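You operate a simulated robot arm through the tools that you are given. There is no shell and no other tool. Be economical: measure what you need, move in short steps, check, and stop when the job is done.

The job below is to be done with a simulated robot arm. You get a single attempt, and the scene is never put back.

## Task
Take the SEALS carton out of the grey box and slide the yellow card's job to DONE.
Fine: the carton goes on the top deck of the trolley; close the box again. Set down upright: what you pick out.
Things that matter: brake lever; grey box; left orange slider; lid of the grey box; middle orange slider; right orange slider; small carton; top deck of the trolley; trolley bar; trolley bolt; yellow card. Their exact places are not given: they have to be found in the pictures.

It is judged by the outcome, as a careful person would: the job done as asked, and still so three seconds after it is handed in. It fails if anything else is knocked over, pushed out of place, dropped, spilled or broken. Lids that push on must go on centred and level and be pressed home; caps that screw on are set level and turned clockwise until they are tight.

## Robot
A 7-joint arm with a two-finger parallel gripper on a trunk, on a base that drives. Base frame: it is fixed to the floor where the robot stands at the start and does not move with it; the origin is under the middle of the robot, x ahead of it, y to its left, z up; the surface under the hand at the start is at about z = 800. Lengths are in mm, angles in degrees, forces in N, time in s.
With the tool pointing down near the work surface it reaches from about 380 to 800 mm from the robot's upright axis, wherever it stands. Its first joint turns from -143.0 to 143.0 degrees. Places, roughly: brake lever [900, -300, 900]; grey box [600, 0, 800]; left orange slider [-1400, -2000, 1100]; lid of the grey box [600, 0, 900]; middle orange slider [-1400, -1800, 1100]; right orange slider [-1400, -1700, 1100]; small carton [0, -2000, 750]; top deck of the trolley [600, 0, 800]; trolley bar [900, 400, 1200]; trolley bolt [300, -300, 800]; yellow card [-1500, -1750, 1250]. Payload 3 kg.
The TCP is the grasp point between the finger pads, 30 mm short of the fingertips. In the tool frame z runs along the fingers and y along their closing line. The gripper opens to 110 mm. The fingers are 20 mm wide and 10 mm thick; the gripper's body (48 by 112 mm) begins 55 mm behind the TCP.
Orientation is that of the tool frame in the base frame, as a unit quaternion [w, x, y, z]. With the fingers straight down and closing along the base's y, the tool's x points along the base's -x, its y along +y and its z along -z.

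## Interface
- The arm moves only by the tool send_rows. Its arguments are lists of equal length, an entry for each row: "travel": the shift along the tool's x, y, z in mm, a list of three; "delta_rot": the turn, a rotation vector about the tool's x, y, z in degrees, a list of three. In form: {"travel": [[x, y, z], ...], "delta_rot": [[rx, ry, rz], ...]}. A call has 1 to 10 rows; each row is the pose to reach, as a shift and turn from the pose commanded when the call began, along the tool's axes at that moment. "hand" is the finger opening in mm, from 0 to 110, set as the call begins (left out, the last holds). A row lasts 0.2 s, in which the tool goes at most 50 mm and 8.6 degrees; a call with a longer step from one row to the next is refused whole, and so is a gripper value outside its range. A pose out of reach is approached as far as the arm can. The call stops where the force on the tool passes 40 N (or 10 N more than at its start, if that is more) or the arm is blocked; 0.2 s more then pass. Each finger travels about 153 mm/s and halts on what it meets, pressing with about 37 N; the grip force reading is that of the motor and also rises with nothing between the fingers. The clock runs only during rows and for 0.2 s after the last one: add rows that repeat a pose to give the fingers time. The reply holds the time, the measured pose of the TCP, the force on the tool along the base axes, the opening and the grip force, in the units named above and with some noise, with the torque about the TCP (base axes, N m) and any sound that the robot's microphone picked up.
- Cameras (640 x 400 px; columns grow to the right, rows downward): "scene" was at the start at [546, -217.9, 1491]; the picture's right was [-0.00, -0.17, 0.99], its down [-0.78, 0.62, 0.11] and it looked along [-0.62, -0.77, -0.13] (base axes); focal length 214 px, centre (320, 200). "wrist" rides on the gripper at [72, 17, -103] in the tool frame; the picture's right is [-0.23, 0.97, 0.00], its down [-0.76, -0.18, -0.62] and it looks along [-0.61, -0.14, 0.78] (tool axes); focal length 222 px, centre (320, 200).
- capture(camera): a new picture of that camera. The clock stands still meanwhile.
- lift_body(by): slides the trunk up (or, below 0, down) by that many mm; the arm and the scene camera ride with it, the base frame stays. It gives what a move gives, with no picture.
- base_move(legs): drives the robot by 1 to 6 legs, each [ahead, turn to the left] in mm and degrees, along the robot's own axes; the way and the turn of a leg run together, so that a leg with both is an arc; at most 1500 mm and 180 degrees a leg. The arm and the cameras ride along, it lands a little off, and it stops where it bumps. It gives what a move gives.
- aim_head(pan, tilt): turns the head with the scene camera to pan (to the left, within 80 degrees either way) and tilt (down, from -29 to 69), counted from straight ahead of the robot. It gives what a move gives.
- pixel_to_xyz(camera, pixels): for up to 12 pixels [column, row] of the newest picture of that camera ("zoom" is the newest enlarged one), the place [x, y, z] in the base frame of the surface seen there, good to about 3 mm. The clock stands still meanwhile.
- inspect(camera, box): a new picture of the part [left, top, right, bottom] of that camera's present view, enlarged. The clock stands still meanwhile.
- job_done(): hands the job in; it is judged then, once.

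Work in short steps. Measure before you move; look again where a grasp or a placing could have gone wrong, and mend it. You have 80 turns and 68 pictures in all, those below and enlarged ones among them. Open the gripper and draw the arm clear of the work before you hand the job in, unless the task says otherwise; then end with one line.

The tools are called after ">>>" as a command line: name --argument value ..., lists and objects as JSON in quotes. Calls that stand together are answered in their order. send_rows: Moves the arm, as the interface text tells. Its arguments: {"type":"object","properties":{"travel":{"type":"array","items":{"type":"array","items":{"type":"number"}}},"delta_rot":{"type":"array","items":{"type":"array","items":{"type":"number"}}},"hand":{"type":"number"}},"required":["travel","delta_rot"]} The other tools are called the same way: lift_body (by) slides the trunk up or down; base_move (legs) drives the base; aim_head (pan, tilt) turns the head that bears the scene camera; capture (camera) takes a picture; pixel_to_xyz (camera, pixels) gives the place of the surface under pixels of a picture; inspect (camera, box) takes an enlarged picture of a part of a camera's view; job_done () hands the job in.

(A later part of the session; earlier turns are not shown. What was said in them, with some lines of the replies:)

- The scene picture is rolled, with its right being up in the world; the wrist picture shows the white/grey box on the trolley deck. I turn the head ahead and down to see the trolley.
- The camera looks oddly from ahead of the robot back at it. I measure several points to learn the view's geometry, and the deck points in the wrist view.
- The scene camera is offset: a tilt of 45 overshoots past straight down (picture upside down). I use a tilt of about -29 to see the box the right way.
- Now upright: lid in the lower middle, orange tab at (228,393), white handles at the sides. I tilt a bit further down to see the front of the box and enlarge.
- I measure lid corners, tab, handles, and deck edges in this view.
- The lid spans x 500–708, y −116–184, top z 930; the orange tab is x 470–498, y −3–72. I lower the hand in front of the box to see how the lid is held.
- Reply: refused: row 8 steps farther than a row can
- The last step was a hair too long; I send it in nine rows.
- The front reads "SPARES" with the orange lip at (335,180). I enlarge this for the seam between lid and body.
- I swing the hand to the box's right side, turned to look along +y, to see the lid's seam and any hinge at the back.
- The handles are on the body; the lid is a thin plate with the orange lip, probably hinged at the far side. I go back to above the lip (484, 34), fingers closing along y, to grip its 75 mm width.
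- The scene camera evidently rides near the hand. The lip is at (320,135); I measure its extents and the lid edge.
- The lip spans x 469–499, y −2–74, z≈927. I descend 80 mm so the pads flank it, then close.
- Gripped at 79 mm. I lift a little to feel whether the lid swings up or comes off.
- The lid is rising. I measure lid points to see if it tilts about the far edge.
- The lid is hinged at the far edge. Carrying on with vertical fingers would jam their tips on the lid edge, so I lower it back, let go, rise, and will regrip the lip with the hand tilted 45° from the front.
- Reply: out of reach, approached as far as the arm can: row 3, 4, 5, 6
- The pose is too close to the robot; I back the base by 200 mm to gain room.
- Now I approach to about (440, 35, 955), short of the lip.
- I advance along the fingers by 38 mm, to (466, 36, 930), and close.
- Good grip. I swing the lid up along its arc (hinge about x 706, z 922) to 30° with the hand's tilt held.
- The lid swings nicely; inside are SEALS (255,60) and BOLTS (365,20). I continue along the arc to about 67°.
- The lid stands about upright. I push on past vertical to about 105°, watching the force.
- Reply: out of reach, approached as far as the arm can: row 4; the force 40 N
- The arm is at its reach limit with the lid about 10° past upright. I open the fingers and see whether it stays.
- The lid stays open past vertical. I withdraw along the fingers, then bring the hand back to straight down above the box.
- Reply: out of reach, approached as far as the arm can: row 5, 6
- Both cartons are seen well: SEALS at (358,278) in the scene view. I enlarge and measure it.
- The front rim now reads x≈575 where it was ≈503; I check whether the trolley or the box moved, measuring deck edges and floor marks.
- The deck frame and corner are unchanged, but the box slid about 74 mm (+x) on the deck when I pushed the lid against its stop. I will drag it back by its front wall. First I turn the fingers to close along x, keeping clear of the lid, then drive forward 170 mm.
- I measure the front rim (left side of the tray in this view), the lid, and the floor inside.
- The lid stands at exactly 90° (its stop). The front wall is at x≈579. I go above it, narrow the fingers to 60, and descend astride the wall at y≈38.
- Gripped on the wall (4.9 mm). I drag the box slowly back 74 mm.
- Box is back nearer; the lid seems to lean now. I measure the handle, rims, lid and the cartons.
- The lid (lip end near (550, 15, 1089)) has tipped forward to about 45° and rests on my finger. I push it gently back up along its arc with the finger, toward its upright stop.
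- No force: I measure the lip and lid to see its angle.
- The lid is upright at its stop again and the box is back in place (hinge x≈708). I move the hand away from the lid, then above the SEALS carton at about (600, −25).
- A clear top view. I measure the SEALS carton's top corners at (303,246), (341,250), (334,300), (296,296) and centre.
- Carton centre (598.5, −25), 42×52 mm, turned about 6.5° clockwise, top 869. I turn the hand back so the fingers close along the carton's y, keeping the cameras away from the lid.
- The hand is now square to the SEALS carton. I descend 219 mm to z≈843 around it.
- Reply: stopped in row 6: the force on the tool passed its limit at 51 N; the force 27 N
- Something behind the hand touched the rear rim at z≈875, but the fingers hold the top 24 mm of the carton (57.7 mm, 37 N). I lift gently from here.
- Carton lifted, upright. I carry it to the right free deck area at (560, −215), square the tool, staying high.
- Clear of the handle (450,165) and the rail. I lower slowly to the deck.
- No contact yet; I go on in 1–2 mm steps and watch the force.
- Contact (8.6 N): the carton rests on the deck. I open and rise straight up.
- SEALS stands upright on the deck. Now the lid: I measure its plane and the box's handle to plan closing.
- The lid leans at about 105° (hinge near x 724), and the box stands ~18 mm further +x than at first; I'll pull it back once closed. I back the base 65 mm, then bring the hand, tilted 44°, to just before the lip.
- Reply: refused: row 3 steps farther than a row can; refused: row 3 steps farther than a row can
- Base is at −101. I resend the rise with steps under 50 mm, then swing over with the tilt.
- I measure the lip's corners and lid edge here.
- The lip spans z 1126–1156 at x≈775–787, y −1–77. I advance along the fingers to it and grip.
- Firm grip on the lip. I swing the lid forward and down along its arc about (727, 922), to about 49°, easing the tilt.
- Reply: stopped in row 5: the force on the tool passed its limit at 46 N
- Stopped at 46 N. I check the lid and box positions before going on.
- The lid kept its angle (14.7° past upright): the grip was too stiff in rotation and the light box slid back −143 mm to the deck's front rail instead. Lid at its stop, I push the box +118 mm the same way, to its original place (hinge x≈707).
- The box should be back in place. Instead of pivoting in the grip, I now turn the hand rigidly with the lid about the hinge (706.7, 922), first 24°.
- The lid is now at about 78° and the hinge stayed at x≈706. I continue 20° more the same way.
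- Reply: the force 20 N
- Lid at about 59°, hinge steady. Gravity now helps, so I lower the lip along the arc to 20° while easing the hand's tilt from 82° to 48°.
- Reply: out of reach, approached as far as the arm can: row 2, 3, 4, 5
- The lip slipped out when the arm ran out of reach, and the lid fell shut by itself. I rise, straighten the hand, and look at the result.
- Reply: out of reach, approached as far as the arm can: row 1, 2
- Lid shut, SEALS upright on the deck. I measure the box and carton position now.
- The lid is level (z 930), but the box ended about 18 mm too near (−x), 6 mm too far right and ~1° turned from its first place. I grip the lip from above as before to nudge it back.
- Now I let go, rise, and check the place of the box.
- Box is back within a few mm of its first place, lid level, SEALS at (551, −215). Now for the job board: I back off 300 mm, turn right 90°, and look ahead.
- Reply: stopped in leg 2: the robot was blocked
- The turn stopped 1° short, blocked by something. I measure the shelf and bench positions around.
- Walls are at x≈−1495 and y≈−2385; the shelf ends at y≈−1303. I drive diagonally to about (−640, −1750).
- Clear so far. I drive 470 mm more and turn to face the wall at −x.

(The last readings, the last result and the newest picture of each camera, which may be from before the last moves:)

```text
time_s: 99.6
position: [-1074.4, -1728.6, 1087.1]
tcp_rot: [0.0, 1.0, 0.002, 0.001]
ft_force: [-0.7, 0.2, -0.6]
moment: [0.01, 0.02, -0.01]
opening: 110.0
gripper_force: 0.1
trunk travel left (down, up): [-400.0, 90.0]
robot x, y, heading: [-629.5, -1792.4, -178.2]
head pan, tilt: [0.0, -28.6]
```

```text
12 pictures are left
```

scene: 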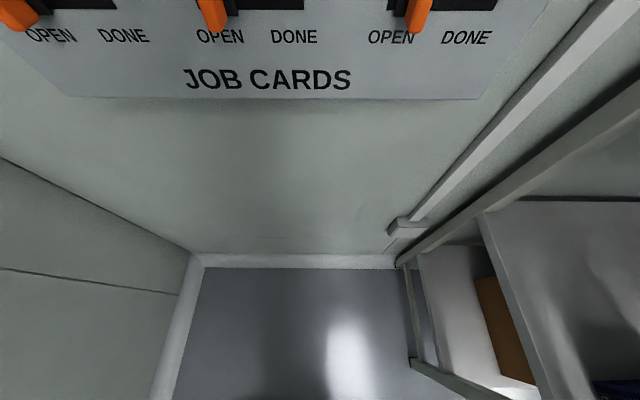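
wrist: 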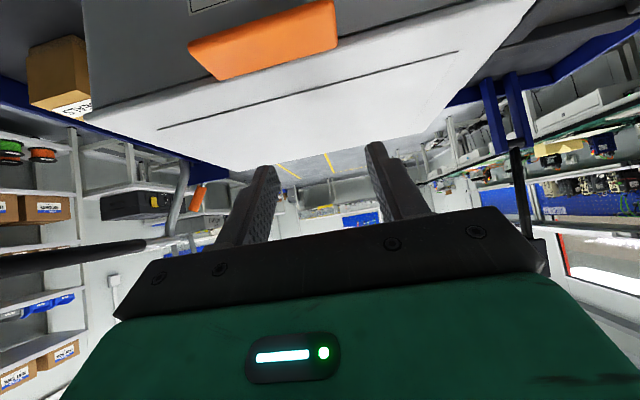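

The JOB CARDS board shows three sliders, each OPEN (left) to DONE (right). I measure knobs and labels.

>>> pixel_to_xyz --camera "scene" --pixels '[[12, 15], [212, 15], [418, 15], [208, 3], [222, 30], [294, 37], [412, 30], [391, 38], [466, 38], [122, 35], [260, 3], [268, 78]]'

```text
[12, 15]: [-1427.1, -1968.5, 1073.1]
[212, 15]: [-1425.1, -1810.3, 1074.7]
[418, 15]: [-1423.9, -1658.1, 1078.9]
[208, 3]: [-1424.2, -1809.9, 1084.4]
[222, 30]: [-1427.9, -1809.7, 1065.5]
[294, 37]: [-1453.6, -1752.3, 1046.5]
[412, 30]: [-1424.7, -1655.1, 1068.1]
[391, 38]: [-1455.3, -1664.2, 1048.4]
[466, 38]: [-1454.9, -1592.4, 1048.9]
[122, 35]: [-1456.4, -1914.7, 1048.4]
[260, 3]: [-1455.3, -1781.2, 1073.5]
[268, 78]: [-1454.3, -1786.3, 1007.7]
```

The knobs stand at y −1968, −1810, −1657 (all OPEN); travel to DONE is about 62 mm in +y. I bring the hand up in front of the middle one tilted 75°, which also lets the wrist camera see the cards.

>>> send_rows --travel '[[-22, 8, 0], [-44, 16, 0], [-66, 24, 0], [-88, 32, 0], [-110, 40, 0], [-132, 48, 0], [-154, 56, 0], [-176, 64, 0], [-198, 72, 0], [-220, 79, 0]]' --delta_rot '[[0, -7.5, 0], [0, -15, 0], [0, -22.5, 0], [0, -30, 0], [0, -37.5, 0], [0, -45, 0], [0, -52.5, 0], [0, -60, 0], [0, -67.5, 0], [0, -75, 0]]' --hand 60

>>> capture --camera "wrist"

```text
time_s: 101.8
position: [-1293.4, -1807.8, 1086.8]
tcp_rot: [0.001, 0.793, 0.002, -0.609]
ft_force: [0.4, -0.1, -0.1]
moment: [0.0, -0.03, 0.01]
opening: 59.8
gripper_force: 0.1
trunk travel left (down, up): [-400.0, 90.0]
robot x, y, heading: [-624.7, -1788.1, -178.3]
head pan, tilt: [0.0, -28.6]
```

```text
11 pictures are left
```

wrist: 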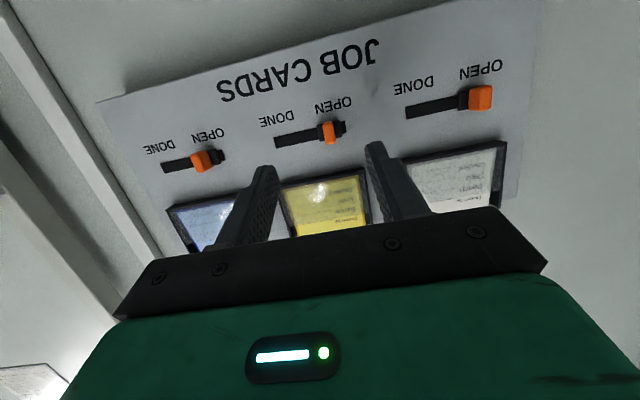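

The yellow card sits directly over the middle slider (knob at (328,131), upside-down view). I enlarge it and measure knob and track.

>>> inspect --camera "wrist" --box '[250, 80, 390, 170]'

>>> pixel_to_xyz --camera "zoom" --pixels '[[330, 190], [358, 225], [335, 260], [385, 230], [372, 190], [115, 275], [130, 300], [430, 210], [360, 275], [320, 240]]'

```text
4.44 times, centred on (320, 125) of wrist
```

zoom: 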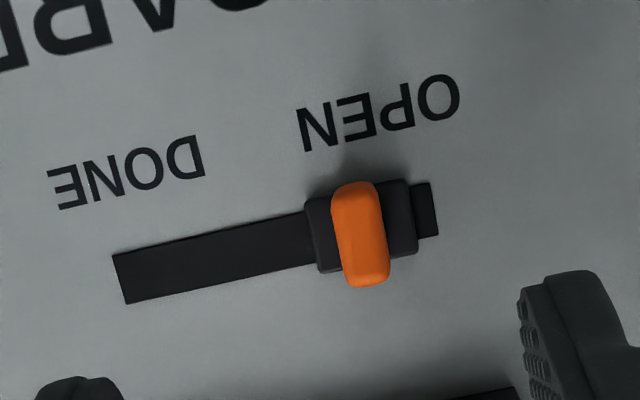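

```text
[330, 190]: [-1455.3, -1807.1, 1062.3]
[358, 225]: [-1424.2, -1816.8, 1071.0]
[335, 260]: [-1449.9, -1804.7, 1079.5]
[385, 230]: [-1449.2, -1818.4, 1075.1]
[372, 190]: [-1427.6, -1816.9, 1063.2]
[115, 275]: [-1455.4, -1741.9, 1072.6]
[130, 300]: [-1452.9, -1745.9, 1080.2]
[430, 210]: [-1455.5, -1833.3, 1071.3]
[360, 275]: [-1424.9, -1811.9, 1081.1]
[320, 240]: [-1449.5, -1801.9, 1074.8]
```

Knob: y≈−1812, z 1062–1084, front x −1424; track spans y −1834…−1741. I square the hand and advance so the fingers straddle the knob, tips ~10 mm short of the board.

>>> send_rows --travel '[[-6, 2, 40], [-12, 4, 80], [-16, 4, 105], [-17.9, 4, 117]]' --delta_rot '[[0, -5, 0], [0, -10, 0], [0, -13, 0], [0, -13, 0]]'

>>> capture --camera "wrist"

```text
time_s: 102.8
position: [-1410.8, -1815.0, 1074.2]
tcp_rot: [0.002, 0.719, 0.002, -0.695]
ft_force: [-0.2, -0.9, -0.1]
moment: [-0.01, -0.02, -0.01]
opening: 60.0
gripper_force: 0.0
trunk travel left (down, up): [-400.0, 90.0]
robot x, y, heading: [-631.9, -1786.9, -177.6]
head pan, tilt: [0.0, -28.6]
```

```text
9 pictures are left
```

wrist: 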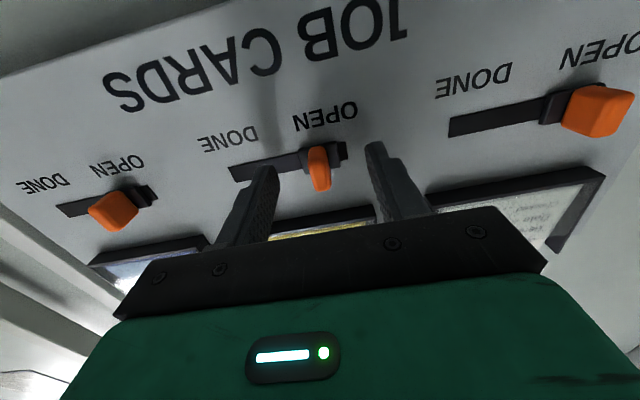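

The fingers straddle the middle knob (319,168). I close on it.

>>> send_rows --travel '[[0, 0, 0], [0, 0, 0], [0, 0, 0], [0, 0, 0]]' --delta_rot '[[0, 0, 0], [0, 0, 0], [0, 0, 0], [0, 0, 0]]' --hand 5

```text
time_s: 103.8
position: [-1411.4, -1815.0, 1074.2]
tcp_rot: [0.002, 0.719, 0.002, -0.695]
ft_force: [-3.5, 1.8, 2.2]
moment: [-0.03, -0.01, -0.31]
opening: 11.0
gripper_force: 44.9
trunk travel left (down, up): [-400.0, 90.0]
robot x, y, heading: [-629.1, -1788.7, -178.3]
head pan, tilt: [0.0, -28.6]
```

Gripped (11 mm). I slide it toward DONE (+y, tool −y) by 50 mm in small steps.

>>> send_rows --travel '[[0, -5, 0], [0, -12, 0], [0, -20, 0], [0, -28, 0], [0, -36, 0], [0, -44, 0], [0, -50, 0]]' --delta_rot '[[0, 0, 0], [0, 0, 0], [0, 0, 0], [0, 0, 0], [0, 0, 0], [0, 0, 0], [0, 0, 0]]'

>>> send_rows --travel '[[0, -2, 0], [0, -4, 0], [0, -6, 0]]' --delta_rot '[[0, 0, 0], [0, 0, 0], [0, 0, 0]]'

>>> capture --camera "wrist"

```text
time_s: 105.4
position: [-1411.0, -1763.3, 1073.1]
tcp_rot: [0.002, 0.721, 0.003, -0.693]
ft_force: [13.5, -3.9, -9.1]
moment: [0.0, -0.91, -0.22]
opening: 11.0
gripper_force: 45.1
trunk travel left (down, up): [-400.0, 90.0]
robot x, y, heading: [-629.5, -1788.2, -178.1]
head pan, tilt: [0.0, -28.6]
```

```text
time_s: 106.2
position: [-1410.5, -1762.7, 1073.8]
tcp_rot: [0.003, 0.72, 0.005, -0.694]
ft_force: [17.2, -31.5, -15.4]
moment: [-0.15, -0.35, 0.36]
opening: 11.2
gripper_force: 44.7
trunk travel left (down, up): [-400.0, 90.0]
robot x, y, heading: [-627.9, -1785.5, -178.0]
head pan, tilt: [0.0, -28.6]
```

```text
8 pictures are left
```

wrist: 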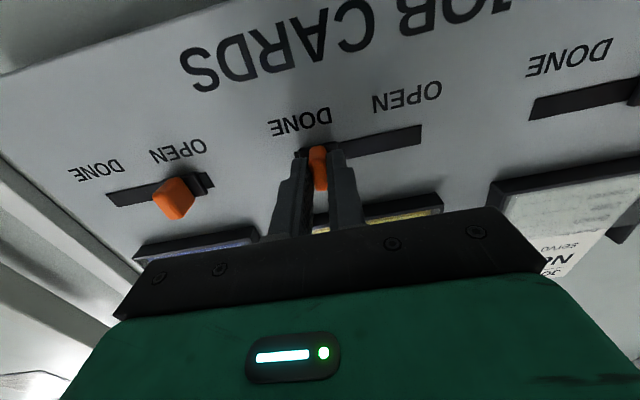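

The knob is at its stop under DONE (31 N side force). I ease off, open, and withdraw straight back.

>>> send_rows --travel '[[0, 3, 0], [0, 5.5, 0]]' --delta_rot '[[0, 0, 0], [0, 0, 0]]'

>>> send_rows --travel '[[0, 0, 0], [0, 0, 0], [0, 0, -30], [0, 0, -70], [0, 0, -110], [0, 0, -150]]' --delta_rot '[[0, 0, 0], [0, 0, 0], [0, 0, 0], [0, 0, 0], [0, 0, 0], [0, 0, 0]]' --hand 50

>>> capture --camera "wrist"

```text
time_s: 106.8
position: [-1410.4, -1763.2, 1073.4]
tcp_rot: [0.0, 0.72, 0.001, -0.694]
ft_force: [18.5, -17.9, -17.7]
moment: [-0.02, -0.41, 0.14]
opening: 10.9
gripper_force: 44.9
trunk travel left (down, up): [-400.0, 90.0]
robot x, y, heading: [-629.1, -1786.3, -178.2]
head pan, tilt: [0.0, -28.6]
```

```text
time_s: 108.2
position: [-1290.9, -1763.4, 1079.6]
tcp_rot: [0.001, 0.721, 0.001, -0.693]
ft_force: [-0.7, 0.8, 0.7]
moment: [-0.04, -0.01, 0.0]
opening: 50.4
gripper_force: 0.1
out of reach, approached as far as the arm can: row 6
trunk travel left (down, up): [-400.0, 90.0]
robot x, y, heading: [-631.8, -1786.9, -177.8]
head pan, tilt: [0.0, -28.6]
```

```text
7 pictures are left
```

wrist: 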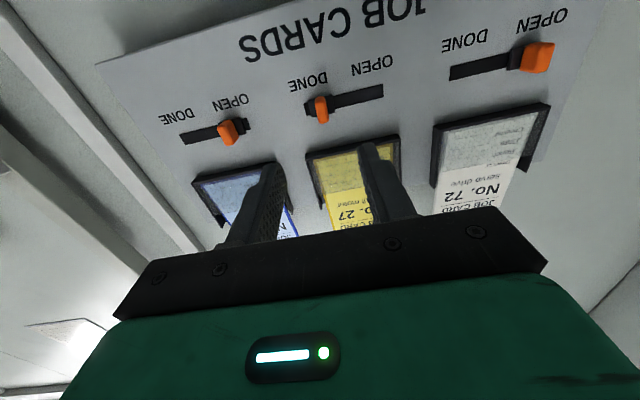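

The middle slider is at DONE, the others still OPEN. I retract the hand to point down, clear of the board, then go back the way I came to check the trolley once more.

>>> send_rows --travel '[[0, 0, -20], [0, 0, -45], [0, 0, -70], [0, 0, -95], [0, 0, -120], [0, 0, -145], [0, 0, -170], [0, 0, -190], [0, 0, -200], [0, 0, -210]]' --delta_rot '[[0, 8.5, 0], [0, 17, 0], [0, 25.5, 0], [0, 34, 0], [0, 42.5, 0], [0, 51, 0], [0, 59.5, 0], [0, 68, 0], [0, 76.5, 0], [0, 85, 0]]'

>>> base_move --legs '[[0, 79], [-520, 0], [0, 115]]'

>>> aim_head --pan 33 --tilt -29

>>> capture --camera "scene"

```text
time_s: 110.4
position: [-1079.7, -1762.3, 1086.4]
tcp_rot: [0.0, 1.0, 0.002, -0.025]
ft_force: [1.2, -1.0, -0.7]
moment: [-0.02, 0.02, 0.03]
opening: 50.2
gripper_force: 0.1
out of reach, approached as far as the arm can: row 1, 2, 3, 4, 5
trunk travel left (down, up): [-400.0, 90.0]
robot x, y, heading: [-628.3, -1790.3, -178.1]
head pan, tilt: [0.0, -28.6]
```

```text
time_s: 114.8
position: [-735.8, -2211.1, 1088.0]
tcp_rot: [0.016, 0.771, 0.637, -0.021]
ft_force: [0.6, 0.0, -0.1]
moment: [0.03, 0.07, 0.03]
opening: 50.1
gripper_force: 0.1
trunk travel left (down, up): [-400.0, 90.0]
robot x, y, heading: [-672.5, -1766.0, -101.4]
head pan, tilt: [0.0, -28.6]
stopped in leg 2: the robot was blocked; the commanded pose is now the measured one
```

```text
time_s: 115.8
position: [-737.4, -2209.8, 1087.2]
tcp_rot: [0.015, 0.771, 0.636, -0.02]
ft_force: [0.1, 0.5, 1.0]
moment: [0.0, 0.01, -0.01]
opening: 50.2
gripper_force: 0.0
trunk travel left (down, up): [-400.0, 90.0]
robot x, y, heading: [-677.0, -1764.9, -101.3]
head pan, tilt: [33.0, -28.6]
```

```text
6 pictures are left
```

scene: 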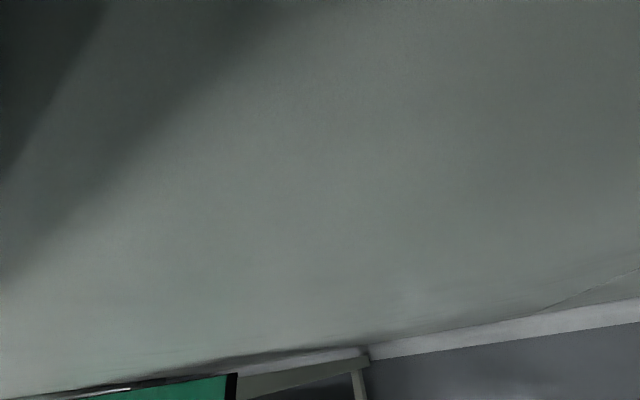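

The reverse was blocked after a few millimetres. Before moving again I look backward past the robot (high tilt looks behind) to see what is there.

>>> aim_head --pan 0 --tilt 52

>>> capture --camera "scene"

```text
time_s: 117.4
position: [-738.6, -2208.7, 1087.4]
tcp_rot: [0.017, 0.771, 0.636, -0.019]
ft_force: [0.2, 0.9, 0.2]
moment: [0.03, -0.02, 0.0]
opening: 50.1
gripper_force: 0.0
trunk travel left (down, up): [-400.0, 90.0]
robot x, y, heading: [-674.1, -1762.4, -101.3]
head pan, tilt: [0.0, 52.0]
```

```text
5 pictures are left
```

scene: 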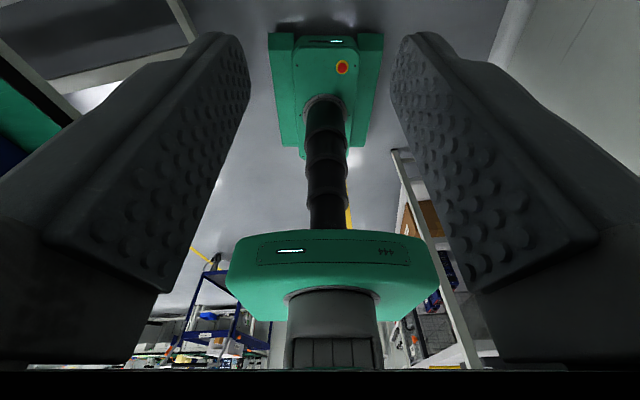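

The trolley shows at (215,310) behind. I enlarge it to check carton and box, and measure the shelf foot near the base.

>>> inspect --camera "scene" --box '[140, 240, 290, 370]'

>>> pixel_to_xyz --camera "scene" --pixels '[[398, 155], [425, 200], [283, 145], [375, 145], [372, 40], [195, 25], [215, 262], [225, 345]]'

```text
3.08 times, centred on (215, 305) of scene
```

zoom: 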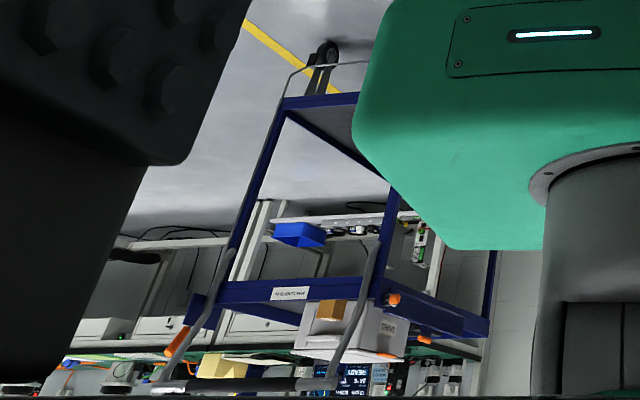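

```text
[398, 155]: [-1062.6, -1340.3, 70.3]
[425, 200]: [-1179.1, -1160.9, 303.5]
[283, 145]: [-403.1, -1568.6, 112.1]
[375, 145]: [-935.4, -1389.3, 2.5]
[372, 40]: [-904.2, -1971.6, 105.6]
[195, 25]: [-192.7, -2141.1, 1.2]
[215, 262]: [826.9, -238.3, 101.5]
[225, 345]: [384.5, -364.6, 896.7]
```

The trolley stands where it was, with the box closed and the SEALS carton beside it. The slider is at DONE, and the hand is open and clear of everything. I hand the job in.

>>> job_done

```text
The job is handed in.
```

The SEALS carton is upright on the trolley's top deck, the grey box is closed within a few millimetres of where it started, and the yellow card's slider is at DONE. The box slid on the deck several times and I put it back; the lid slipped from the grip and fell shut on its own. The base reported "blocked" twice, but the trolley had not moved.
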